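You operate a simulated robot arm through the tools that you are given. There is no shell and no other tool. Be economical: measure what you need, move in short steps, check, and stop when the job is done.

You are at the controls of a simulated two-armed robot. One attempt, no reset.

TASK
Take the black grip and put it on top of the black pad. Put the yellow cap on the top of the small chest. Stack the carton marked "Pads" from the top of the display table on top of the carton marked "Tips". Take the blue battery on the top of the display table and put it away on the upper charging shelf. Open the left drawer of the display table, take the blue rag from the top of the display table and leave it inside and shut the drawer again. Push the upper drawer of the small chest shut. Press the front left leg button two times. Take the red tip on the left bottom shelf of the racking and put it away on the top of the display table. Fetch the teal tin and set it on the top of the stock table. Turn the low dial to 6. Turn the dial of post b to 20% off. Turn the speed dial to 3. Put the short yellow carton on the top of the workbench away on the top of the loading table. Shut the right gate. Pull the backrest carton lid open. Do these in any order. Set down upright: black grip, red tip, short yellow carton.

The check looks at the end state, three seconds after you hand in, the way a careful person would. Anything else that was tipped, shoved, dropped, spilled or broken makes it a failure. A push-on lid holds only when it is set on centred and level and pressed home; a screw cap is set on level and turned clockwise until tight.

THE ROBOT
Two 7-joint arms with fingered hands on one trunk, on a base that drives. Base frame: it is fixed to the floor where the robot stands at the start and does not move with it; the origin is under the middle of the robot, x ahead of it, y to its left, z up; the surface under the hand at the start is at about z = 0.72. Units: m, rad, N and s.
The left shoulder is at the start at [0.058, 0.17, 1.24], the right one opposite. With the tool pointing down near the work surface each hand reaches from about 0.1 to 0.72 m from the robot's upright axis, wherever it stands, measured 20 degrees to its own side. Places, roughly: LT drawer1 [0.6, 0.6, 0.6]; backrest carton lid [0.8, 2.5, 1.1]; black grip (4x4x7 cm) [0.6, 0.1, 0.8]; black pad (11x5x4 cm) [0.4, 2.5, 0.7]; blue battery [0.5, -0.25, 0.75]; blue rag (7x10x3 cm) [0.4, -0.2, 0.7]; dial of post B [0.3, -4.7, 1.2]; front left leg button [0.4, -1, 1.3]; green carton, pink carton, red carton [0.5, 0.5, 0.75]; left drawer of the display table [0.5, 0.6, 0.6]; low dial [0.3, -4.4, 1]; red tip (5x5x5 cm) [0.4, -2, 1.1]; right gate [-8.7, 1.5, 0.9]; short yellow carton [-9.5, 0.5, 1]; speed dial [-9.8, 0.2, 0.9]; teal tin [0.5, -2.25, 1]; top of the display table [0.6, 0.1, 0.7]; top of the loading table [-7.7, -6.7, 0.7]; top of the small chest (16x19 cm) [0.72, -0.52, 1]; top of the stock table [0.8, 1.4, 0.7]; upper charging shelf (15x156 cm) [-3.4, 3.82, 1.2]; upper drawer of the small chest [0.6, -0.5, 0.9]; yellow cap (4x4x3 cm) [0.5, 0.2, 0.7]. Payload 4 kg a hand.
Tool frame (each hand has its own): the origin (TCP) lies between the finger pads and is the grasp point; the fingertips stand 0.026 m ahead of it; z points along the fingers, y is the line along which they close. The gripper opens to 0.132 m. The gripper's body begins 0.073 m behind the TCP. The gripper is a hand of 4 fingers: y runs from the thumb to the fingers, the wrist lies at [0, 0, -0.224] in the tool frame, and closing takes about 1.5 s.
Orientation is told as [roll, pitch, yaw] about the base's x, y, z axes, in that order, counted from this pose: with the fingers straight down and closing along the base's y, the tool's x points along the base's -x, its y along +y and its z along -z.

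THE INTERFACE
- The arms move only by the tool nudge_tool. It takes "left_plan", "right_plan" or both (then of equal length, played together; a hand with none holds still); each is a list of rows, each an object (a shift or turn left out is 0, a gripper value left out holds the last) with "translation": the shift along the base's x, y, z in m, a list of three; "turn": the turn, a rotation vector about the base's x, y, z in rad, a list of three; "jaw": the opening, from 0 (shut) to 1 (fully open). In form: [{"translation": [x, y, z], "turn": [rx, ry, rz], "jaw": jaw}, ...]. A call has 1 to 8 rows; each row is the pose to reach, as a shift and turn from the pose commanded when the call began. A row lasts 0.2 s, in which the tool goes at most 0.05 m and 0.15 rad; a call with a longer step from one row to the next is refused whole, and so is a gripper value outside its range. Where a pose cannot be reached the arm comes as near as it can. A force on the tool above 40 N (or 10 N above the force at the start of the call, whichever is more), or a blocked arm, ends the call early, and 0.2 s more pass. Each finger travels about 0.108 m/s and halts on what it meets, pressing with about 27 N; the grip force reading is that of the motor and also rises with nothing between the fingers. The clock runs only during rows and for 0.2 s after the last one: add rows that repeat a pose to give the fingers time. It gives the time, the measured TCP pose, the force on the tool (base axes), the opening and the grip force at its end, in the units of the frame above (readings bear some noise), with the torque about the TCP (base axes, N m) and any sound that the robot's microphone picked up, and new pictures: "show" is both (left out), scene, wrist or none (wrist: the cameras of the hands that moved).
- Cameras (640 x 400 px; columns grow to the right, rows downward): "scene" is now at [0.1447, -0.0071, 1.4433]; the picture's right is [-0.09, -1.00, 0.00], its down [-0.32, 0.03, -0.95] and it looks along [0.94, -0.08, -0.33] (base axes); focal length 214 px, centre (320, 200). "left" rides on the left gripper at [-0.073, 0.006, -0.094] in its tool frame; the picture's right is [-0.08, -1.00, 0.00], its down [0.79, -0.06, -0.62] and it looks along [0.61, -0.05, 0.79] (tool axes); focal length 230 px, centre (320, 200). "right" rides on the right gripper at [0.073, 0.006, -0.094] in its tool frame; the picture's right is [-0.08, 1.00, 0.00], its down [-0.79, -0.06, -0.62] and it looks along [-0.61, -0.05, 0.79] (tool axes); focal length 230 px, centre (320, 200). There is no depth. A picture from a camera that has moved, and an enlarged one, comes with that camera's place and axes in the base frame and with its lens.
- move_column(by): slides the trunk up (or, below 0, down) by that many m; the arms and the scene camera ride with it, the base frame stays. It gives what a move gives, with no picture.
- base_move(legs): drives the robot by 1 to 6 legs, each [ahead, left, turn to the left] in m, m and rad, along the robot's own axes; the way and the turn of a leg run together, so that a leg with both is an arc; at most 1.5 m and 3.142 rad a leg. The arms and the cameras ride along, it lands a little off, and it stops where it bumps. It gives what a move gives, and a new picture of the scene camera.
- grasp_type(shape, hand): the hand has 4 fingers and takes this shape, open, in about a second: jaw (thumb against the fingers, like two jaws); tri (thumb and two fingers); tip (a fingertip pinch); poke (one finger out to press); point (the index stretched); flat (the hand flat); cup (the hand cupped); fist (a fist). The gripper value then closes the fingers along that shape, each until it touches; the sizes above hold for jaw. It gives what a move gives, with no picture.
- head_to(pan, tilt): turns the head with the scene camera to pan (to the left, within 1.396 rad either way) and tilt (down, from -0.506 to 1.204), counted from straight ahead of the robot. It gives what a move gives, and a new picture of the scene camera.
- zoom(camera, box): a new picture of the part [left, top, right, bottom] of that camera's present view, enlarged. No time passes.
- hand_in(): hands the job in; it is judged then, once.

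Work in short steps. Places have to be worked out from the pictures, the camera data and where the tool is seen: move nearer, look again, correct. Check each grasp and each placing, and mend what went wrong. You have 577 turns and 360 pictures in all, those below and enlarged ones among them. Open the grippers and draw the arms clear of the work before you hand the job in, unless the task says otherwise; then end with one line.

The tools are called as name(argument=value, ...) on one line, values as JSON. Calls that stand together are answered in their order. nudge_tool: Moves the arms, as the interface text tells. Its arguments: {"type":"object","properties":{"left_plan":{"type":"array","items":{"type":"object","properties":{"translation":{"type":"array","items":{"type":"number"}},"turn":{"type":"array","items":{"type":"number"}},"jaw":{"type":"number"}}}},"right_plan":{"type":"array","items":{"type":"object","properties":{"translation":{"type":"array","items":{"type":"number"}},"turn":{"type":"array","items":{"type":"number"}},"jaw":{"type":"number"}}}},"show":{"type":"string","enum":["both","scene","wrist","none"]}},"required":[]} The other tools are called the same way: move_column (by) slides the trunk up or down; grasp_type (shape, hand) gives the hand a shape; base_move (legs) drives the base; head_to (pan, tilt) turns the head that bears the scene camera; zoom (camera, box) takes an enlarged picture of a part of a camera's view; hand_in () hands the job in.

At the start:

```text
time_s: 0.0
left_eef_pos: [0.4575, 0.3496, 1.4202]
left_tcp_rot: [0.0, 0.0, 0.001]
left_wrist_force: [-0.2, -0.6, 0.1]
left_torque: [0.01, 0.02, 0.03]
left_gripper_width: 0.1318
left_gripper_force: 0.1
left_shape: jaw
right_eef_pos: [0.3825, -0.0682, 1.5025]
right_tcp_rot: [0.001, -0.003, 0.0]
right_wrist_force: [0.2, -0.3, -0.3]
right_torque: [0.0, 0.0, -0.01]
right_gripper_width: 0.1317
right_gripper_force: 0.1
right_shape: jaw
trunk travel left (down, up): [-0.252, 0.099]
robot x, y, heading: [-0.0036, -0.0002, 0.005]
head pan, tilt: [-0.087, 0.332]
```

scene: 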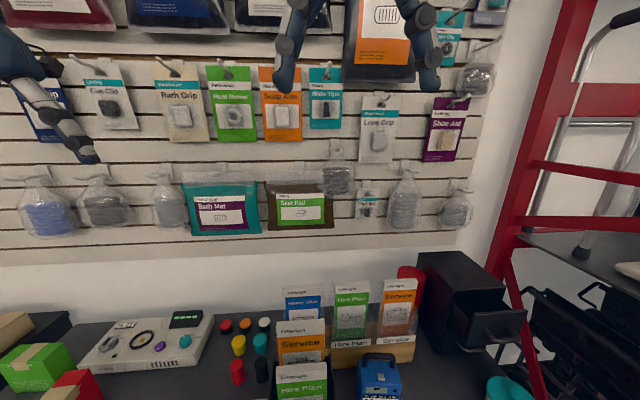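
right: 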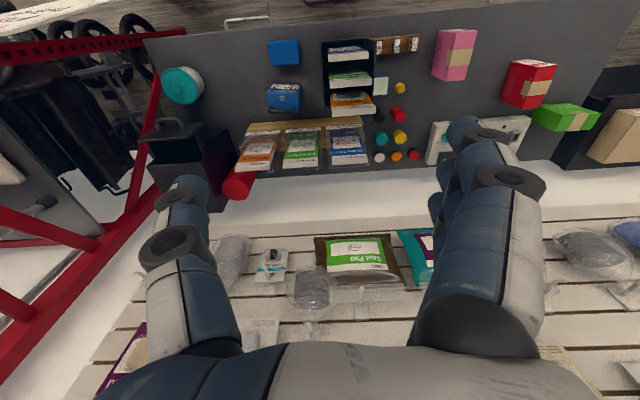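
left: 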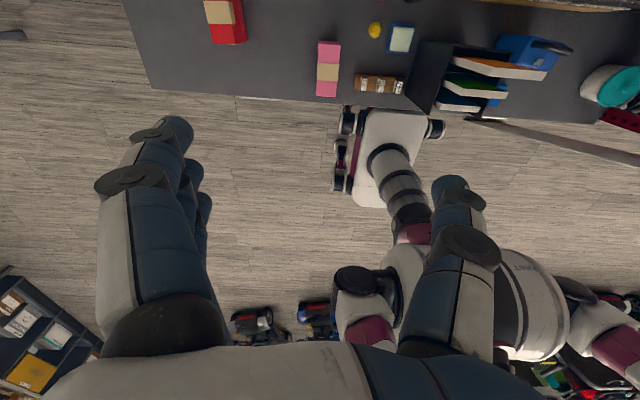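

I look down at the display table to locate things.

head_to(pan=0, tilt=0.9)

head_to(pan=0.9, tilt=0.7)

head_to(pan=-0.9, tilt=0.6)

```text
time_s: 1.0
left_eef_pos: [0.4583, 0.3497, 1.42]
left_tcp_rot: [0.001, -0.001, -0.001]
left_wrist_force: [0.4, 0.4, 0.5]
left_torque: [0.0, 0.0, 0.02]
left_gripper_width: 0.1317
left_gripper_force: 0.0
left_shape: jaw
right_eef_pos: [0.3831, -0.0678, 1.5016]
right_tcp_rot: [0.0, 0.001, 0.0]
right_wrist_force: [0.3, 0.1, -0.3]
right_torque: [0.02, 0.0, 0.02]
right_gripper_width: 0.1319
right_gripper_force: 0.1
right_shape: jaw
trunk travel left (down, up): [-0.252, 0.099]
robot x, y, heading: [-0.0011, 0.0009, 0.001]
head pan, tilt: [0.0, 0.901]
camera scene: at [0.1273, 0.0011, 1.3939], right [0.0, -1.0, 0.0], down [-0.78, 0.0, -0.62], along [0.62, 0.0, -0.78], focal length 214 px, centre (320, 200)
```

scene: 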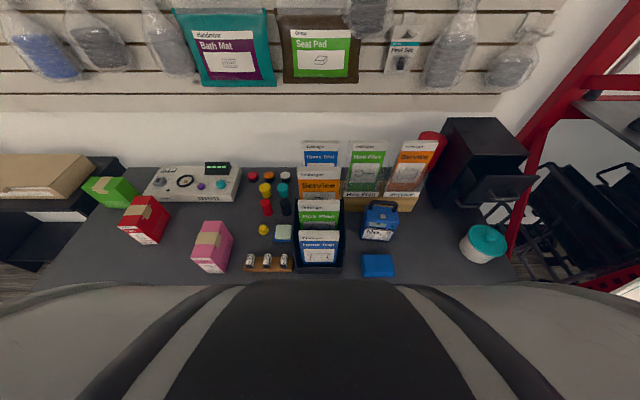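

```text
time_s: 2.2
left_eef_pos: [0.4575, 0.3491, 1.4194]
left_tcp_rot: [0.0, 0.0, 0.0]
left_wrist_force: [0.2, -0.1, -0.2]
left_torque: [-0.01, -0.01, -0.03]
left_gripper_width: 0.1319
left_gripper_force: 0.0
left_shape: jaw
right_eef_pos: [0.3834, -0.0689, 1.5022]
right_tcp_rot: [0.001, 0.002, 0.002]
right_wrist_force: [0.4, -0.4, 0.2]
right_torque: [-0.01, -0.02, -0.01]
right_gripper_width: 0.1319
right_gripper_force: 0.0
right_shape: jaw
trunk travel left (down, up): [-0.252, 0.099]
robot x, y, heading: [-0.0014, 0.0007, -0.004]
head pan, tilt: [0.901, 0.7]
camera scene: at [0.1047, 0.0676, 1.41], right [0.78, -0.62, 0.0], down [-0.4, -0.5, -0.76], along [0.48, 0.6, -0.64], focal length 214 px, centre (320, 200)
```

scene: 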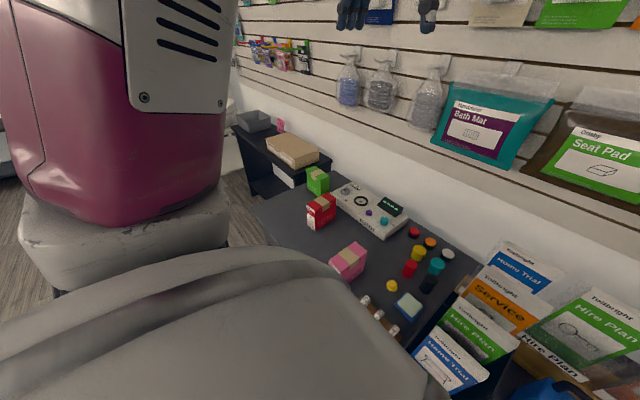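

```text
time_s: 4.0
left_eef_pos: [0.4573, 0.3495, 1.4182]
left_tcp_rot: [-0.001, -0.002, -0.002]
left_wrist_force: [-0.1, -1.0, 0.7]
left_torque: [0.0, 0.01, 0.01]
left_gripper_width: 0.1317
left_gripper_force: 0.0
left_shape: jaw
right_eef_pos: [0.3836, -0.0665, 1.5014]
right_tcp_rot: [0.001, 0.001, -0.001]
right_wrist_force: [0.1, 0.6, -0.2]
right_torque: [0.03, -0.01, 0.0]
right_gripper_width: 0.1319
right_gripper_force: 0.0
right_shape: jaw
trunk travel left (down, up): [-0.252, 0.099]
robot x, y, heading: [-0.0048, 0.0045, -0.002]
head pan, tilt: [-0.901, 0.6]
camera scene: at [0.1068, -0.0681, 1.4187], right [-0.78, -0.62, 0.0], down [-0.35, 0.44, -0.83], along [0.51, -0.65, -0.56], focal length 214 px, centre (320, 200)
```

scene: 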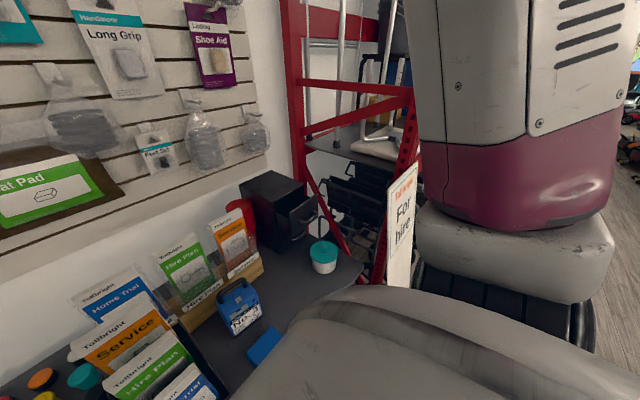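

I zoom on the cartons and small items to read labels.

head_to(pan=0.5, tilt=0.9)

zoom(camera="scene", box=[120, 150, 320, 275])

zoom(camera="scene", box=[300, 150, 500, 275])

```text
time_s: 5.5
left_eef_pos: [0.4579, 0.3502, 1.4203]
left_tcp_rot: [0.001, -0.001, -0.001]
left_wrist_force: [0.0, 0.4, -0.4]
left_torque: [0.01, 0.01, 0.02]
left_gripper_width: 0.132
left_gripper_force: 0.1
left_shape: jaw
right_eef_pos: [0.3829, -0.0673, 1.5033]
right_tcp_rot: [0.001, 0.001, 0.0]
right_wrist_force: [-0.7, 0.5, -0.9]
right_torque: [-0.01, -0.02, 0.01]
right_gripper_width: 0.1317
right_gripper_force: 0.1
right_shape: jaw
trunk travel left (down, up): [-0.252, 0.099]
robot x, y, heading: [0.0008, 0.002, -0.002]
head pan, tilt: [0.499, 0.901]
camera scene: at [0.1181, 0.0372, 1.3939], right [0.48, -0.88, 0.0], down [-0.69, -0.37, -0.62], along [0.55, 0.3, -0.78], focal length 214 px, centre (320, 200)
```

scene: 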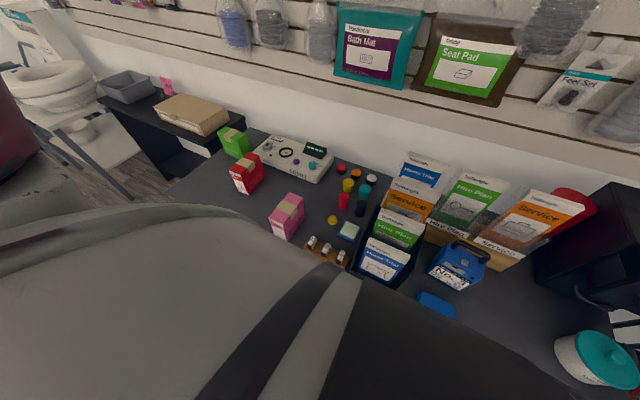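

```text
3.20 times, centred on (220, 212) of scene
camera zoom: at [0.1181, 0.0372, 1.3939], right [0.48, -0.88, 0.0], down [-0.69, -0.37, -0.62], along [0.55, 0.3, -0.78], focal length 686 px, centre (640, 160)
```

zoom: 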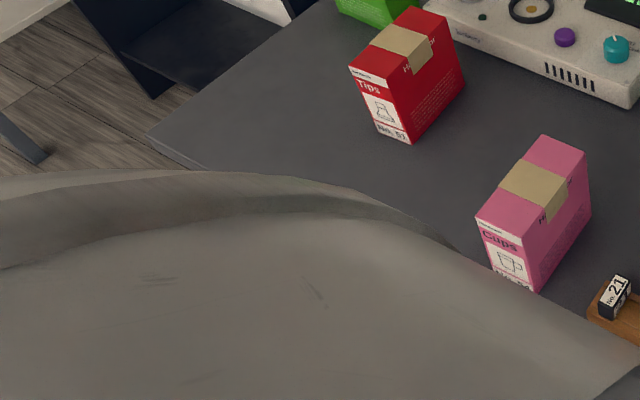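

```text
3.20 times, centred on (400, 212) of scene
camera zoom: at [0.1181, 0.0372, 1.3939], right [0.48, -0.88, 0.0], down [-0.69, -0.37, -0.62], along [0.55, 0.3, -0.78], focal length 686 px, centre (64, 160)
```

zoom: 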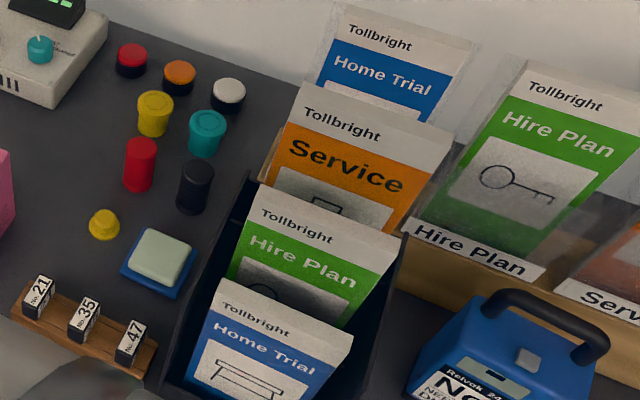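

Red is "Tips", pink "Cups", so green should be "Pads". I drive left to work with the cap and cartons, then look at the table.

base_move(legs=[[0, 0.4, 0]])

head_to(pan=0.15, tilt=0.95)

zoom(camera="left", box=[0, 0, 640, 400])

```text
time_s: 9.6
left_eef_pos: [0.4566, 0.7483, 1.4195]
left_tcp_rot: [-0.001, -0.001, 0.001]
left_wrist_force: [0.9, -0.3, -0.2]
left_torque: [-0.02, 0.02, -0.04]
left_gripper_width: 0.1318
left_gripper_force: 0.1
left_shape: jaw
right_eef_pos: [0.3826, 0.3312, 1.5031]
right_tcp_rot: [0.0, -0.001, 0.002]
right_wrist_force: [-0.4, -0.5, 0.0]
right_torque: [-0.03, 0.02, 0.01]
right_gripper_width: 0.132
right_gripper_force: 0.2
right_shape: jaw
trunk travel left (down, up): [-0.252, 0.099]
robot x, y, heading: [-0.001, 0.3971, -0.005]
head pan, tilt: [0.499, 0.901]
camera scene: at [0.1176, 0.4349, 1.3939], right [0.48, -0.88, 0.0], down [-0.69, -0.38, -0.62], along [0.54, 0.3, -0.78], focal length 214 px, centre (320, 200)
```

scene: 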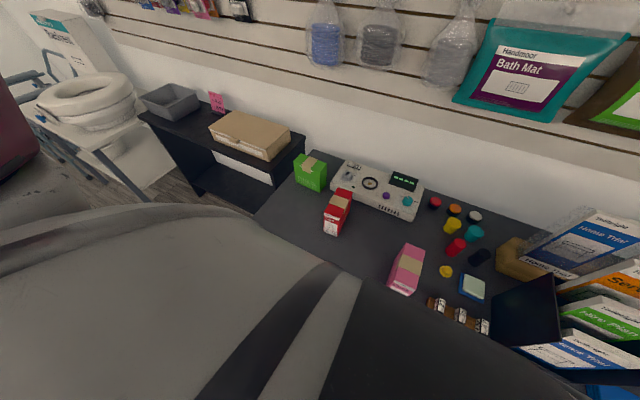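

```text
time_s: 10.4
left_eef_pos: [0.4561, 0.7488, 1.4192]
left_tcp_rot: [0.0, 0.001, 0.002]
left_wrist_force: [0.5, 0.3, 0.2]
left_torque: [-0.02, -0.03, -0.04]
left_gripper_width: 0.1318
left_gripper_force: 0.1
left_shape: jaw
right_eef_pos: [0.3832, 0.3293, 1.5025]
right_tcp_rot: [0.002, 0.002, 0.002]
right_wrist_force: [-1.1, 0.2, 0.5]
right_torque: [0.02, -0.02, 0.01]
right_gripper_width: 0.1316
right_gripper_force: 0.0
right_shape: jaw
trunk travel left (down, up): [-0.252, 0.099]
robot x, y, heading: [-0.002, 0.3971, 0.002]
head pan, tilt: [0.15, 0.949]
camera scene: at [0.1233, 0.4095, 1.3903], right [0.15, -0.99, 0.0], down [-0.8, -0.12, -0.58], along [0.58, 0.09, -0.81], focal length 214 px, centre (320, 200)
```

scene: 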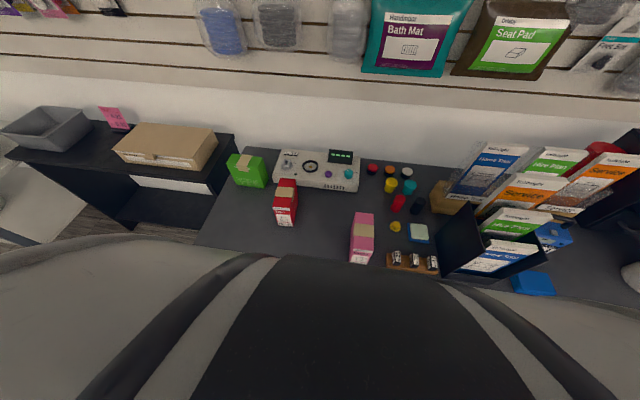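

```text
1.00 times, centred on (320, 200) of left (not enlarged: the box is as wide or as high as the picture)
camera zoom: at [0.5299, 0.7536, 1.5141], right [0.08, -1.0, 0.0], down [-0.78, -0.06, 0.62], along [-0.61, -0.05, -0.79], focal length 230 px, centre (320, 200)
```

zoom: 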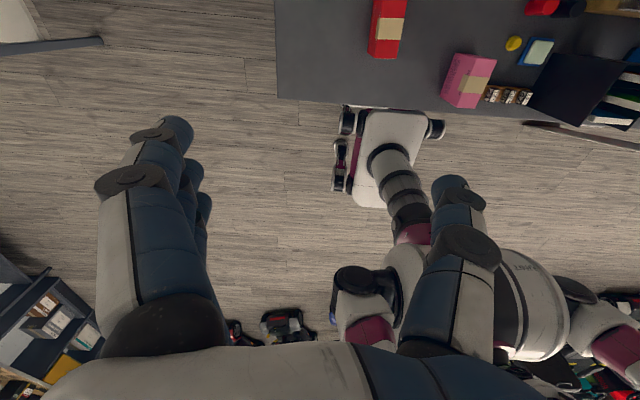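

Both arms come down: right over the cap, left over the green carton.

nudge_tool(right_plan=[{"translation": [0.01, -0.01, -0.045]}, {"translation": [0.02, -0.025, -0.09]}, {"translation": [0.03, -0.04, -0.13]}, {"translation": [0.04, -0.05, -0.175]}, {"translation": [0.05, -0.06, -0.22]}, {"translation": [0.06, -0.075, -0.265]}, {"translation": [0.07, -0.09, -0.31]}, {"translation": [0.08, -0.1, -0.355]}], left_plan=[{"translation": [0.02, 0, -0.04]}, {"translation": [0.04, 0.0, -0.08]}, {"translation": [0.06, 0.0, -0.12]}, {"translation": [0.08, 0.0, -0.16]}, {"translation": [0.1, 0, -0.2]}, {"translation": [0.12, 0, -0.24]}, {"translation": [0.14, 0.01, -0.28]}, {"translation": [0.15, 0.01, -0.32]}], show="wrist")

```text
time_s: 12.2
left_eef_pos: [0.6081, 0.7576, 1.0988]
left_tcp_rot: [0.0, 0.001, 0.003]
left_wrist_force: [-0.9, -0.4, 0.2]
left_torque: [0.01, 0.02, 0.01]
left_gripper_width: 0.1316
left_gripper_force: 0.0
left_shape: jaw
right_eef_pos: [0.4657, 0.2266, 1.1472]
right_tcp_rot: [0.004, 0.0, 0.002]
right_wrist_force: [0.3, -0.3, 0.3]
right_torque: [-0.01, 0.05, -0.01]
right_gripper_width: 0.132
right_gripper_force: 0.0
right_shape: jaw
trunk travel left (down, up): [-0.252, 0.099]
robot x, y, heading: [-0.0006, 0.3959, -0.001]
head pan, tilt: [0.15, 0.949]
camera right: at [0.3911, 0.2323, 1.2399], right [0.08, 1.0, 0.0], down [0.79, -0.06, 0.62], along [0.61, -0.05, -0.79], focal length 230 px, centre (320, 200)
camera left: at [0.6821, 0.7633, 1.193], right [0.08, -1.0, 0.0], down [-0.78, -0.06, 0.62], along [-0.61, -0.05, -0.79], focal length 230 px, centre (320, 200)
```

right: 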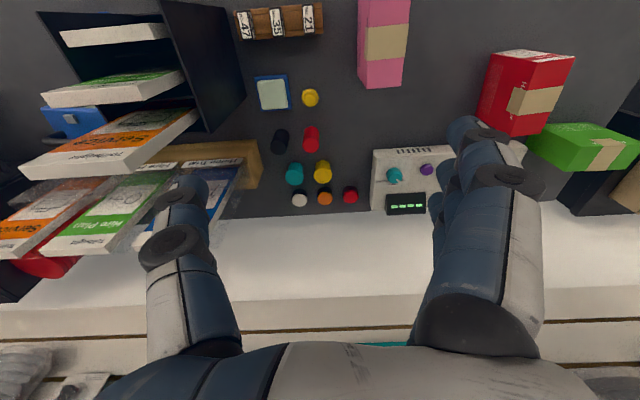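
left: 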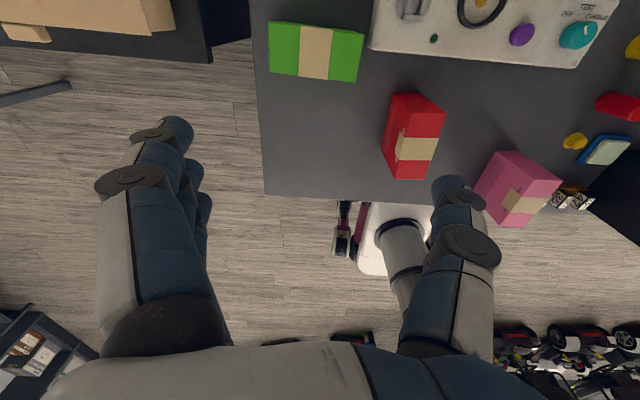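

Cap at about (0.51, 0.202). Right hand goes to just above it with a half-open jaw.

nudge_tool(right_plan=[{"translation": [0.01, -0.005, -0.045], "jaw": 0.5}, {"translation": [0.02, -0.01, -0.09], "jaw": 0.5}, {"translation": [0.03, -0.015, -0.135], "jaw": 0.5}, {"translation": [0.04, -0.02, -0.18], "jaw": 0.5}, {"translation": [0.044, -0.024, -0.225], "jaw": 0.5}, {"translation": [0.044, -0.024, -0.27], "jaw": 0.5}, {"translation": [0.044, -0.024, -0.3], "jaw": 0.5}], show="wrist")

zoom(camera="right", box=[160, 0, 480, 200])

```text
time_s: 13.8
left_eef_pos: [0.6063, 0.7573, 1.0988]
left_tcp_rot: [-0.001, -0.001, 0.002]
left_wrist_force: [-0.1, -0.6, 0.6]
left_torque: [-0.02, 0.01, -0.02]
left_gripper_width: 0.1317
left_gripper_force: 0.1
left_shape: jaw
right_eef_pos: [0.507, 0.2053, 0.8473]
right_tcp_rot: [0.001, -0.002, 0.001]
right_wrist_force: [-0.4, 0.1, 0.6]
right_torque: [-0.02, -0.01, 0.0]
right_gripper_width: 0.0669
right_gripper_force: 0.0
right_shape: jaw
trunk travel left (down, up): [-0.252, 0.099]
robot x, y, heading: [0.0006, 0.397, 0.007]
head pan, tilt: [0.15, 0.949]
camera right: at [0.4323, 0.2107, 0.9394], right [0.08, 1.0, 0.0], down [0.78, -0.06, 0.62], along [0.62, -0.05, -0.79], focal length 230 px, centre (320, 200)
```

right: 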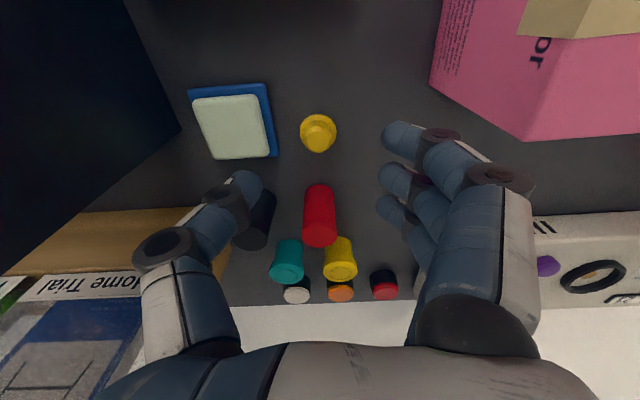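

```text
2.00 times, centred on (320, 100) of right
camera zoom: at [0.4323, 0.2107, 0.9394], right [0.08, 1.0, 0.0], down [0.78, -0.06, 0.62], along [0.62, -0.05, -0.79], focal length 460 px, centre (320, 400)
```

zoom: 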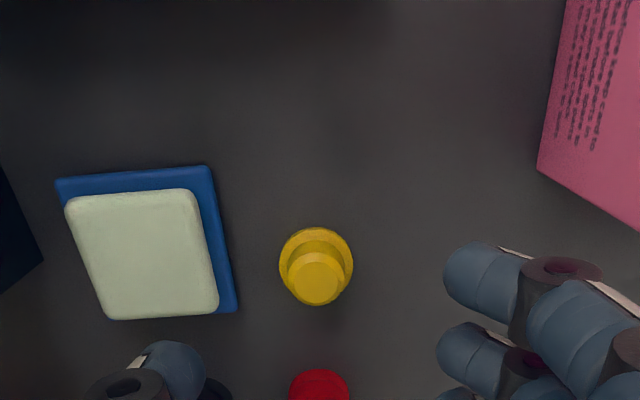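

Cap seen at (0.513, 0.202). Descend and close.

nudge_tool(right_plan=[{"translation": [0.006, -0.003, -0.03], "jaw": 0.43}, {"translation": [0.006, -0.003, -0.07], "jaw": 0.43}, {"translation": [0.006, -0.003, -0.093], "jaw": 0.43}, {"translation": [0.006, -0.003, -0.093], "jaw": 0.1}, {"translation": [0.006, -0.003, -0.093], "jaw": 0.1}, {"translation": [0.006, -0.003, -0.093], "jaw": 0.1}], show="wrist")

```text
time_s: 15.2
left_eef_pos: [0.606, 0.7565, 1.1004]
left_tcp_rot: [0.0, 0.001, 0.002]
left_wrist_force: [0.5, 0.7, 0.3]
left_torque: [-0.03, -0.02, -0.01]
left_gripper_width: 0.1318
left_gripper_force: 0.1
left_shape: jaw
right_eef_pos: [0.5127, 0.2009, 0.7554]
right_tcp_rot: [0.0, 0.0, 0.001]
right_wrist_force: [-0.5, -0.3, 2.1]
right_torque: [0.0, -0.04, -0.01]
right_gripper_width: 0.0069
right_gripper_force: 26.5
right_shape: jaw
trunk travel left (down, up): [-0.252, 0.099]
robot x, y, heading: [-0.0012, 0.3975, 0.001]
head pan, tilt: [0.15, 0.949]
camera right: at [0.4379, 0.2071, 0.8497], right [0.08, 1.0, 0.0], down [0.78, -0.06, 0.62], along [0.62, -0.05, -0.79], focal length 230 px, centre (320, 200)
```

right: 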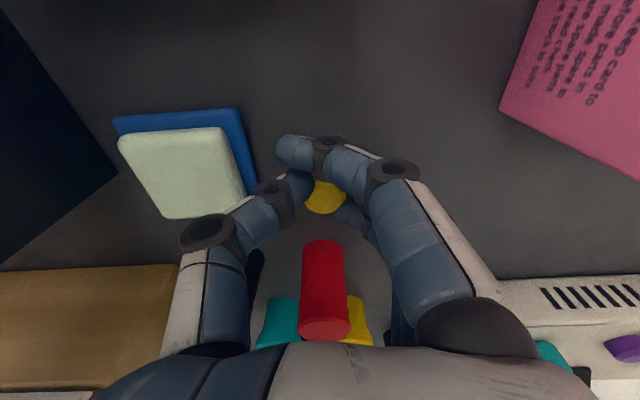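

The index passed in front of the cap; I lift a little to see whether it is held.

nudge_tool(right_plan=[{"translation": [0, 0, 0.02]}, {"translation": [0, 0, 0.06]}], show="wrist")

zoom(camera="right", box=[220, 100, 420, 225])

```text
time_s: 15.8
left_eef_pos: [0.6063, 0.7586, 1.1016]
left_tcp_rot: [0.0, -0.002, 0.001]
left_wrist_force: [0.0, -0.2, 0.3]
left_torque: [0.0, -0.01, 0.01]
left_gripper_width: 0.1317
left_gripper_force: 0.0
left_shape: jaw
right_eef_pos: [0.5133, 0.2034, 0.8162]
right_tcp_rot: [0.0, -0.002, 0.001]
right_wrist_force: [1.2, -0.3, -0.7]
right_torque: [-0.03, -0.02, 0.0]
right_gripper_width: 0.0064
right_gripper_force: 27.4
right_shape: jaw
trunk travel left (down, up): [-0.252, 0.099]
robot x, y, heading: [-0.0002, 0.3953, 0.003]
head pan, tilt: [0.15, 0.949]
camera right: at [0.4386, 0.2082, 0.909], right [0.08, 1.0, 0.0], down [0.78, -0.06, 0.62], along [0.62, -0.05, -0.79], focal length 230 px, centre (320, 200)
```

right: 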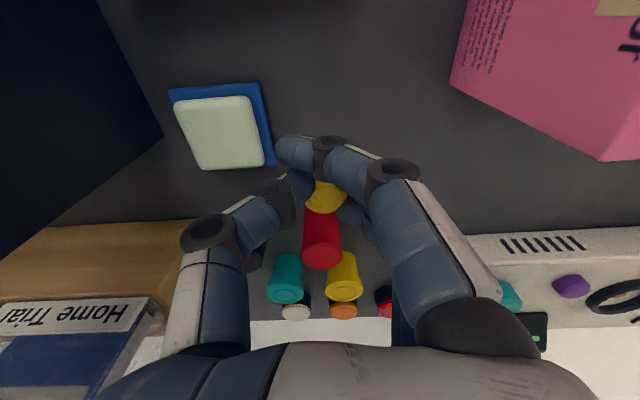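

```text
3.20 times, centred on (320, 162) of right
camera zoom: at [0.4386, 0.2082, 0.909], right [0.08, 1.0, 0.0], down [0.78, -0.06, 0.62], along [0.62, -0.05, -0.79], focal length 736 px, centre (320, 320)
```

zoom: 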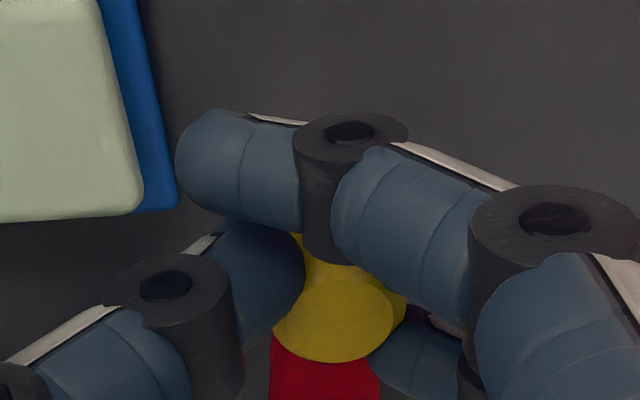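

The cap is held between thumb and the inner fingers. Now inspect the green and red cartons with the left camera.

zoom(camera="left", box=[240, 0, 480, 200])

zoom(camera="scene", box=[200, 120, 400, 260])

```text
2.00 times, centred on (360, 100) of left
camera zoom: at [0.6795, 0.7634, 1.195], right [0.08, -1.0, 0.0], down [-0.79, -0.06, 0.62], along [-0.61, -0.05, -0.79], focal length 460 px, centre (240, 400)
```

zoom: 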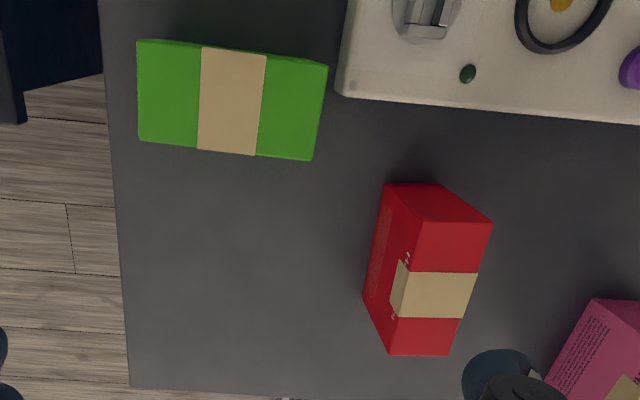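

```text
2.86 times, centred on (300, 190) of scene
camera zoom: at [0.1226, 0.4096, 1.3904], right [0.15, -0.99, 0.0], down [-0.8, -0.12, -0.58], along [0.58, 0.09, -0.81], focal length 613 px, centre (377, 229)
```

zoom: 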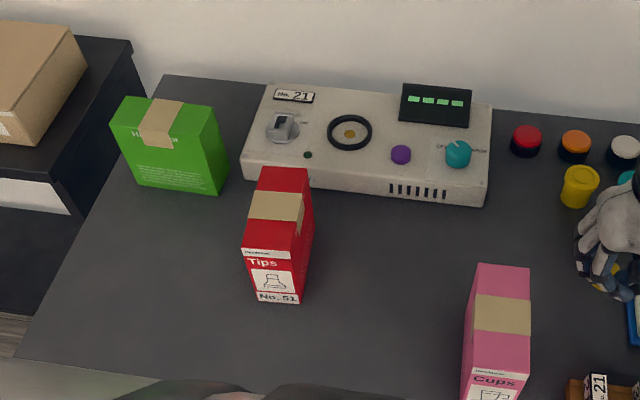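

Green carton about centre (0.648, 0.767), 5.6×12 cm, 11 cm tall; red at (0.537, 0.593), long side along x. I turn the left hand to close along x above the green one.

nudge_tool(left_plan=[{"translation": [0.01, 0, 0], "turn": [0, 0, -0.15]}, {"translation": [0.02, 0.005, 0], "turn": [0, 0, -0.3]}, {"translation": [0.03, 0.01, 0], "turn": [0, 0, -0.45]}, {"translation": [0.04, 0.01, 0], "turn": [0, 0, -0.6]}, {"translation": [0.04, 0.01, -0.01], "turn": [0, 0, -0.75]}, {"translation": [0.04, 0.01, -0.02], "turn": [0, 0, -0.9]}, {"translation": [0.04, 0.01, -0.03], "turn": [0, 0, -1.05]}, {"translation": [0.04, 0.01, -0.04], "turn": [0, 0, -1.2]}], show="none")

nudge_tool(left_plan=[{"translation": [0.0, 0, -0.03], "turn": [0, 0, -0.12]}, {"translation": [0.0, 0, -0.06], "turn": [0, 0, -0.25]}, {"translation": [0.0, 0, -0.1], "turn": [0, 0, -0.37]}], show="wrist")

```text
time_s: 17.6
left_eef_pos: [0.6457, 0.7678, 1.0578]
left_tcp_rot: [-0.001, 0.001, -1.201]
left_wrist_force: [-0.6, 0.5, -0.1]
left_torque: [-0.02, 0.01, -0.01]
left_gripper_width: 0.1321
left_gripper_force: 0.0
left_shape: jaw
right_eef_pos: [0.5149, 0.2029, 0.8156]
right_tcp_rot: [0.001, 0.001, 0.002]
right_wrist_force: [0.1, -0.2, -0.3]
right_torque: [-0.05, -0.02, 0.0]
right_gripper_width: 0.0065
right_gripper_force: 27.2
right_shape: jaw
trunk travel left (down, up): [-0.252, 0.099]
robot x, y, heading: [-0.0007, 0.3952, 0.004]
head pan, tilt: [0.15, 0.949]
```

```text
time_s: 18.4
left_eef_pos: [0.6481, 0.7681, 0.9576]
left_tcp_rot: [0.001, 0.0, -1.572]
left_wrist_force: [-0.4, 0.6, -0.2]
left_torque: [-0.01, 0.01, 0.02]
left_gripper_width: 0.1321
left_gripper_force: 0.0
left_shape: jaw
right_eef_pos: [0.5145, 0.2026, 0.8151]
right_tcp_rot: [-0.001, 0.0, 0.002]
right_wrist_force: [-0.2, -1.2, 0.2]
right_torque: [0.0, 0.01, -0.02]
right_gripper_width: 0.0064
right_gripper_force: 26.6
right_shape: jaw
trunk travel left (down, up): [-0.252, 0.099]
robot x, y, heading: [0.002, 0.3985, -0.003]
head pan, tilt: [0.15, 0.949]
camera left: at [0.6545, 0.6958, 1.0524], right [-1.0, -0.08, 0.0], down [-0.06, 0.78, 0.62], along [-0.05, 0.61, -0.79], focal length 230 px, centre (320, 200)
```

left: 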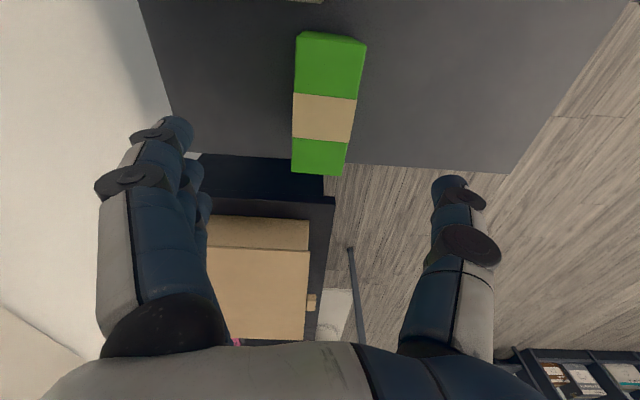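

Carton is centred under the hand. Descend and grip.

nudge_tool(left_plan=[{"translation": [-0.004, -0.005, -0.05]}, {"translation": [-0.004, -0.005, -0.1]}, {"translation": [-0.004, -0.005, -0.145], "jaw": 0.7}, {"translation": [-0.004, -0.005, -0.155], "jaw": 0.5}, {"translation": [-0.004, -0.005, -0.155], "jaw": 0.3}, {"translation": [-0.004, -0.005, -0.155], "jaw": 0.2}, {"translation": [-0.004, -0.005, -0.155], "jaw": 0.2}, {"translation": [-0.004, -0.005, -0.155], "jaw": 0.2}], show="wrist")

```text
refused: row 1 steps farther than a row can; nothing moved
```

nudge_tool(left_plan=[{"translation": [-0.002, -0.003, -0.049]}, {"translation": [-0.004, -0.005, -0.098]}, {"translation": [-0.004, -0.005, -0.145], "jaw": 0.7}, {"translation": [-0.004, -0.005, -0.155], "jaw": 0.5}, {"translation": [-0.004, -0.005, -0.155], "jaw": 0.3}, {"translation": [-0.004, -0.005, -0.155], "jaw": 0.2}, {"translation": [-0.004, -0.005, -0.155], "jaw": 0.2}, {"translation": [-0.004, -0.005, -0.155], "jaw": 0.2}], show="wrist")

```text
time_s: 20.2
left_eef_pos: [0.6427, 0.7634, 0.8043]
left_tcp_rot: [0.0, -0.002, -1.567]
left_wrist_force: [-0.8, 0.0, -0.1]
left_torque: [-0.03, -0.01, 0.0]
left_gripper_width: 0.0492
left_gripper_force: 27.0
left_shape: jaw
right_eef_pos: [0.514, 0.2026, 0.816]
right_tcp_rot: [0.0, 0.002, 0.004]
right_wrist_force: [-0.4, 0.6, -0.4]
right_torque: [0.05, 0.0, 0.0]
right_gripper_width: 0.0064
right_gripper_force: 27.6
right_shape: jaw
trunk travel left (down, up): [-0.252, 0.099]
robot x, y, heading: [-0.0038, 0.3959, 0.005]
head pan, tilt: [0.15, 0.949]
camera left: at [0.6494, 0.6899, 0.898], right [-1.0, -0.08, 0.0], down [-0.06, 0.78, 0.62], along [-0.05, 0.61, -0.79], focal length 230 px, centre (320, 200)
```

left: 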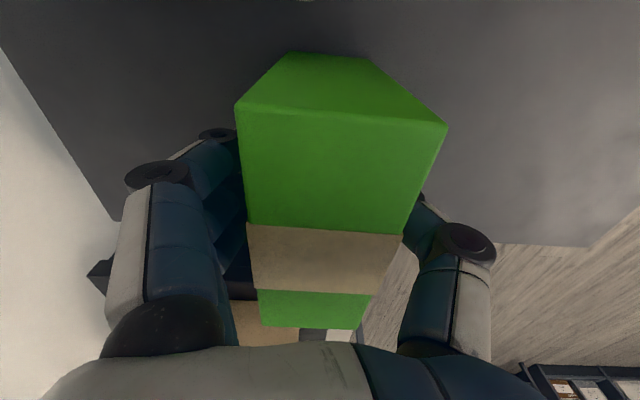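

Gripped. Lift, then rotate back toward yaw 0.08 while moving over the red carton.

nudge_tool(left_plan=[{"translation": [0, 0, 0.05]}, {"translation": [0, 0, 0.1]}, {"translation": [0, 0, 0.145]}, {"translation": [0, 0, 0.165], "turn": [0, 0, 0.1]}, {"translation": [-0.01, -0.02, 0.165], "turn": [0, 0, 0.25]}, {"translation": [-0.02, -0.04, 0.165], "turn": [0, 0, 0.4]}, {"translation": [-0.03, -0.06, 0.165], "turn": [0, 0, 0.55]}, {"translation": [-0.04, -0.08, 0.165], "turn": [0, 0, 0.7]}], show="none")

nudge_tool(left_plan=[{"translation": [-0.01, -0.015, 0], "turn": [0, 0, 0.15]}, {"translation": [-0.02, -0.03, 0], "turn": [0, 0, 0.3]}, {"translation": [-0.03, -0.045, 0.0], "turn": [0, 0, 0.45]}, {"translation": [-0.04, -0.06, 0.0], "turn": [0, 0, 0.6]}, {"translation": [-0.05, -0.075, 0.0], "turn": [0, 0, 0.75]}, {"translation": [-0.06, -0.085, 0.0], "turn": [0, 0, 0.88]}, {"translation": [-0.066, -0.09, 0.0], "turn": [0, 0, 0.95]}], show="both")

```text
time_s: 22.0
left_eef_pos: [0.6029, 0.681, 0.9703]
left_tcp_rot: [0.0, 0.0, -0.865]
left_wrist_force: [0.8, -0.1, -0.8]
left_torque: [-0.02, -0.01, 0.0]
left_gripper_width: 0.0493
left_gripper_force: 27.3
left_shape: jaw
right_eef_pos: [0.5139, 0.201, 0.816]
right_tcp_rot: [0.002, 0.0, 0.003]
right_wrist_force: [-0.5, -0.3, -0.1]
right_torque: [0.0, -0.01, 0.01]
right_gripper_width: 0.0063
right_gripper_force: 27.0
right_shape: jaw
trunk travel left (down, up): [-0.252, 0.099]
robot x, y, heading: [0.0003, 0.3959, 0.004]
head pan, tilt: [0.15, 0.949]
```

```text
time_s: 23.6
left_eef_pos: [0.5358, 0.5918, 0.9694]
left_tcp_rot: [0.0, 0.0, 0.083]
left_wrist_force: [0.2, 0.2, -1.9]
left_torque: [-0.03, -0.01, 0.02]
left_gripper_width: 0.049
left_gripper_force: 27.0
left_shape: jaw
right_eef_pos: [0.513, 0.2034, 0.8144]
right_tcp_rot: [0.003, -0.001, 0.002]
right_wrist_force: [-0.8, -0.4, 0.3]
right_torque: [0.04, -0.02, 0.03]
right_gripper_width: 0.0063
right_gripper_force: 27.4
right_shape: jaw
trunk travel left (down, up): [-0.252, 0.099]
robot x, y, heading: [-0.0006, 0.3953, 0.003]
head pan, tilt: [0.15, 0.949]
camera scene: at [0.1233, 0.4094, 1.3903], right [0.15, -0.99, 0.0], down [-0.8, -0.12, -0.58], along [0.58, 0.09, -0.81], focal length 214 px, centre (320, 200)
camera left: at [0.6092, 0.6038, 1.0639], right [0.16, -0.99, 0.0], down [-0.78, -0.13, 0.62], along [-0.61, -0.1, -0.79], focal length 230 px, centre (320, 200)
```

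scene: 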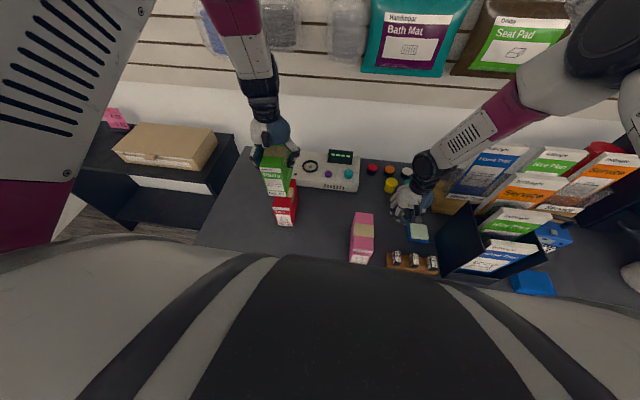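
left: 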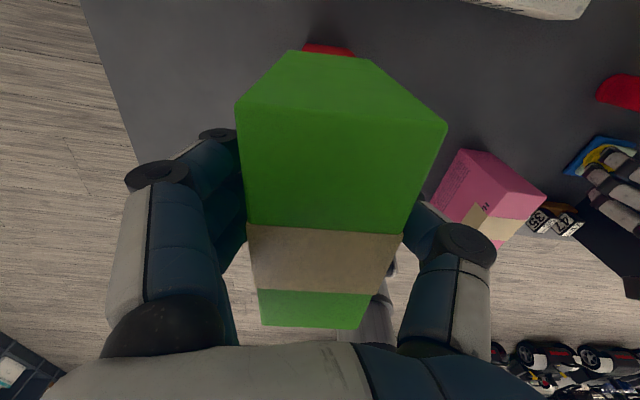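

The green label faces us now: zoom to check it and the alignment.

zoom(camera="scene", box=[230, 130, 330, 240])

```text
3.64 times, centred on (280, 185) of scene
camera zoom: at [0.1233, 0.4094, 1.3903], right [0.15, -0.99, 0.0], down [-0.8, -0.12, -0.58], along [0.58, 0.09, -0.81], focal length 780 px, centre (466, 254)
```

zoom: 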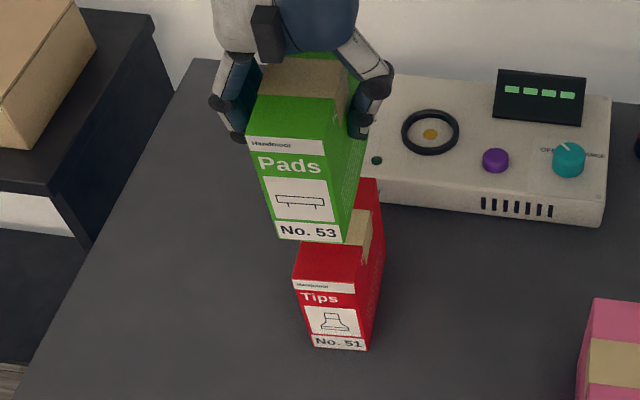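

"Pads" confirmed. Shift slightly (-6, -7 mm) and lower onto the red carton.

nudge_tool(left_plan=[{"translation": [-0.006, -0.007, 0]}, {"translation": [-0.006, -0.007, -0.025]}, {"translation": [-0.006, -0.007, -0.04]}, {"translation": [-0.006, -0.007, -0.05]}], show="scene")

zoom(camera="scene", box=[230, 130, 330, 240])

```text
time_s: 24.6
left_eef_pos: [0.5314, 0.585, 0.9212]
left_tcp_rot: [0.001, -0.008, 0.082]
left_wrist_force: [-1.0, 0.0, 18.1]
left_torque: [0.01, 0.08, 0.0]
left_gripper_width: 0.0492
left_gripper_force: 26.5
left_shape: jaw
right_eef_pos: [0.5118, 0.2032, 0.8163]
right_tcp_rot: [0.001, -0.003, 0.001]
right_wrist_force: [-0.2, 0.1, -1.1]
right_torque: [0.01, -0.01, -0.01]
right_gripper_width: 0.0063
right_gripper_force: 27.4
right_shape: jaw
trunk travel left (down, up): [-0.252, 0.099]
robot x, y, heading: [-0.0022, 0.4017, 0.005]
head pan, tilt: [0.15, 0.949]
camera scene: at [0.1206, 0.4089, 1.391], right [0.15, -0.99, 0.0], down [-0.8, -0.12, -0.58], along [0.58, 0.09, -0.81], focal length 214 px, centre (320, 200)
```

scene: 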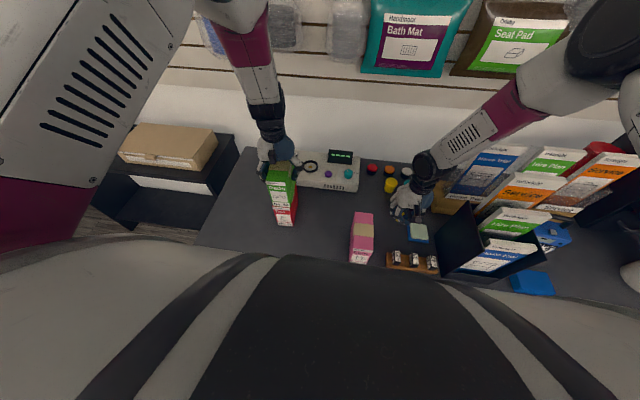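

```text
3.64 times, centred on (280, 185) of scene
camera zoom: at [0.1206, 0.4089, 1.391], right [0.15, -0.99, 0.0], down [-0.8, -0.12, -0.58], along [0.58, 0.09, -0.81], focal length 780 px, centre (466, 254)
```

zoom: 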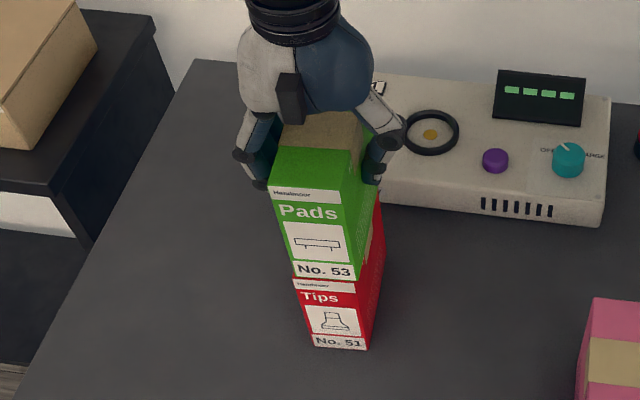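

Seated and aligned (18 N contact). Ease up slightly, open, retreat upward.

nudge_tool(left_plan=[{"translation": [0, 0, 0.002], "jaw": 0.4}, {"translation": [0, 0, 0.002], "jaw": 0.6}, {"translation": [0, 0, 0.002], "jaw": 0.75}, {"translation": [0, 0, 0.03], "jaw": 0.75}, {"translation": [0, 0, 0.07], "jaw": 0.75}, {"translation": [0, 0, 0.12], "jaw": 0.75}, {"translation": [0, 0, 0.17], "jaw": 0.75}, {"translation": [-0.02, 0, 0.21], "jaw": 0.75}], show="wrist")

```text
time_s: 26.4
left_eef_pos: [0.5079, 0.5873, 1.1289]
left_tcp_rot: [-0.005, 0.003, 0.085]
left_wrist_force: [-0.6, 1.5, 1.0]
left_torque: [0.01, -0.03, 0.04]
left_gripper_width: 0.0988
left_gripper_force: 0.1
left_shape: jaw
right_eef_pos: [0.512, 0.2029, 0.8162]
right_tcp_rot: [0.003, -0.003, 0.002]
right_wrist_force: [0.3, -0.6, -1.0]
right_torque: [-0.02, 0.02, 0.01]
right_gripper_width: 0.0065
right_gripper_force: 26.7
right_shape: jaw
trunk travel left (down, up): [-0.252, 0.099]
robot x, y, heading: [0.0018, 0.3969, 0.003]
head pan, tilt: [0.15, 0.949]
camera left: at [0.5805, 0.599, 1.223], right [0.16, -0.99, 0.0], down [-0.78, -0.12, 0.62], along [-0.61, -0.1, -0.79], focal length 230 px, centre (320, 200)
```

left: 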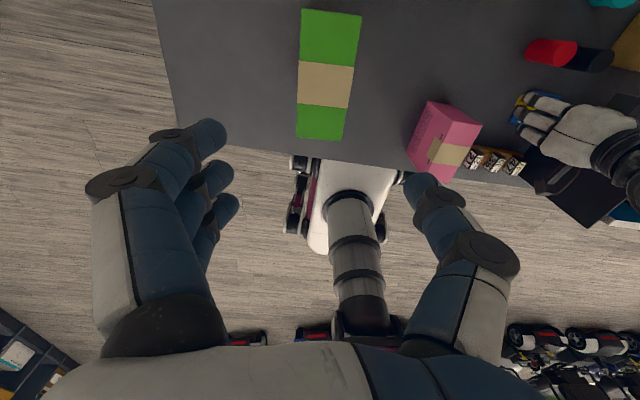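

Stack is done. Raise the right hand with the cap, then drive right to the small chest.

nudge_tool(right_plan=[{"translation": [0, 0, 0.05]}, {"translation": [0, 0, 0.1]}, {"translation": [0, 0, 0.15]}, {"translation": [0, 0, 0.2]}, {"translation": [-0.02, 0, 0.245]}, {"translation": [-0.04, 0, 0.29]}, {"translation": [-0.06, 0, 0.335]}, {"translation": [-0.08, 0, 0.38]}], left_plan=[{"translation": [0, 0, 0.05]}, {"translation": [0, 0, 0.1]}, {"translation": [-0.02, 0, 0.14]}, {"translation": [-0.04, 0, 0.18]}, {"translation": [-0.06, 0, 0.2]}, {"translation": [-0.08, 0, 0.2]}, {"translation": [-0.1, 0, 0.2]}, {"translation": [-0.12, 0, 0.2]}], show="none")

base_move(legs=[[0, -0.7, 0]])

head_to(pan=-0.3, tilt=0.7)

```text
time_s: 28.2
left_eef_pos: [0.454, 0.6165, 1.3395]
left_tcp_rot: [-0.078, -0.003, 0.095]
left_wrist_force: [-1.2, -0.6, 0.7]
left_torque: [0.0, -0.02, 0.0]
left_gripper_width: 0.0985
left_gripper_force: 0.1
left_shape: jaw
left hand out of reach, approached as far as the arm can: row 5, 6, 7, 8
right_eef_pos: [0.4337, 0.2047, 1.1934]
right_tcp_rot: [0.0, -0.003, 0.004]
right_wrist_force: [-0.7, -0.1, 0.1]
right_torque: [0.0, 0.0, 0.02]
right_gripper_width: 0.0064
right_gripper_force: 26.9
right_shape: jaw
trunk travel left (down, up): [-0.252, 0.099]
robot x, y, heading: [-0.0003, 0.4, 0.003]
head pan, tilt: [0.15, 0.949]
```

```text
time_s: 34.8
left_eef_pos: [0.4583, -0.0821, 1.3344]
left_tcp_rot: [-0.074, 0.009, 0.102]
left_wrist_force: [0.0, 0.1, 0.2]
left_torque: [-0.03, -0.05, -0.01]
left_gripper_width: 0.0989
left_gripper_force: 0.0
left_shape: jaw
right_eef_pos: [0.4391, -0.4947, 1.1914]
right_tcp_rot: [0.002, -0.002, 0.009]
right_wrist_force: [0.5, 0.4, 0.3]
right_torque: [-0.03, 0.0, -0.01]
right_gripper_width: 0.0066
right_gripper_force: 26.5
right_shape: jaw
trunk travel left (down, up): [-0.252, 0.099]
robot x, y, heading: [0.0016, -0.3033, 0.007]
head pan, tilt: [0.15, 0.949]
camera scene: at [0.1262, -0.2918, 1.3899], right [0.14, -0.99, 0.0], down [-0.81, -0.12, -0.58], along [0.57, 0.08, -0.82], focal length 214 px, centre (320, 200)
```

scene: 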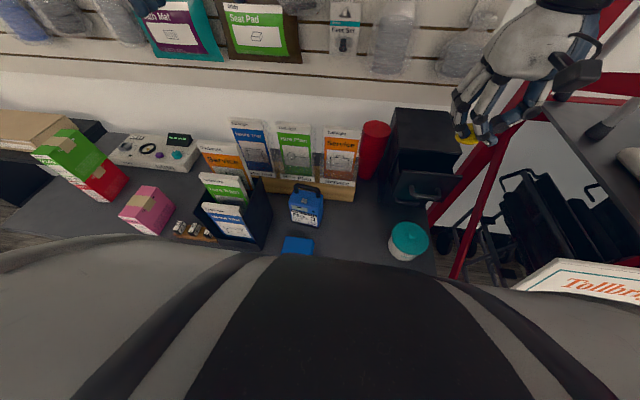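

```text
time_s: 35.7
left_eef_pos: [0.4585, -0.0817, 1.3341]
left_tcp_rot: [-0.081, 0.008, 0.106]
left_wrist_force: [0.2, 0.2, -0.2]
left_torque: [-0.01, -0.02, -0.02]
left_gripper_width: 0.099
left_gripper_force: 0.1
left_shape: jaw
right_eef_pos: [0.4391, -0.4948, 1.1913]
right_tcp_rot: [0.002, -0.002, 0.007]
right_wrist_force: [0.1, 0.1, 0.6]
right_torque: [-0.01, -0.03, 0.01]
right_gripper_width: 0.0063
right_gripper_force: 27.3
right_shape: jaw
trunk travel left (down, up): [-0.252, 0.099]
robot x, y, heading: [0.0023, -0.3029, 0.01]
head pan, tilt: [-0.3, 0.7]
camera scene: at [0.1359, -0.3268, 1.41], right [-0.29, -0.96, 0.0], down [-0.62, 0.19, -0.76], along [0.73, -0.22, -0.64], focal length 214 px, centre (320, 200)
```

scene: 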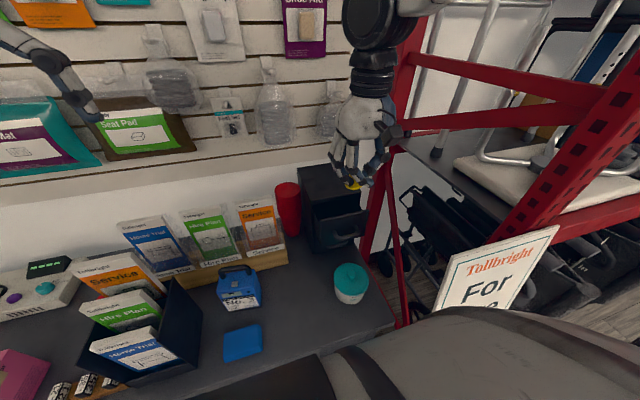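

Zoom at the chest to find its top and the drawer.

zoom(camera="scene", box=[240, 140, 400, 260])

zoom(camera="right", box=[0, 0, 640, 400])

```text
3.33 times, centred on (320, 200) of scene
camera zoom: at [0.1359, -0.3268, 1.41], right [-0.29, -0.96, 0.0], down [-0.62, 0.19, -0.76], along [0.73, -0.22, -0.64], focal length 715 px, centre (320, 200)
```

zoom: 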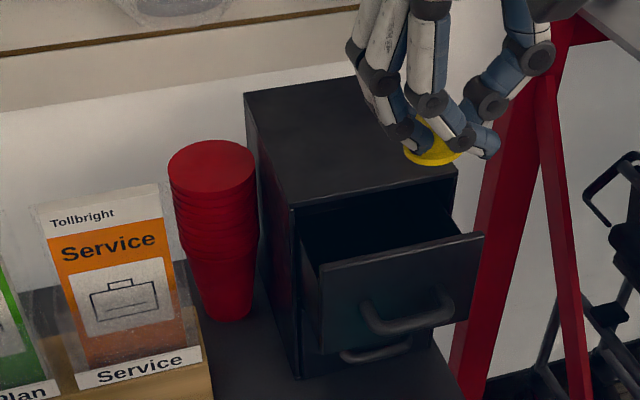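

```text
1.00 times, centred on (320, 200) of right (not enlarged: the box is as wide or as high as the picture)
camera zoom: at [0.3646, -0.4899, 1.2851], right [0.07, 1.0, 0.0], down [0.78, -0.06, 0.62], along [0.62, -0.04, -0.79], focal length 230 px, centre (320, 200)
```

zoom: 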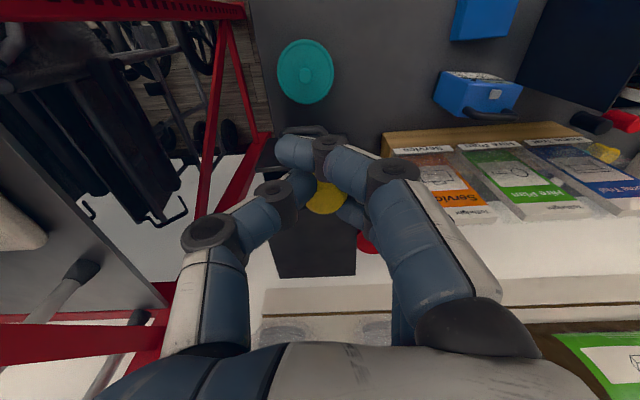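

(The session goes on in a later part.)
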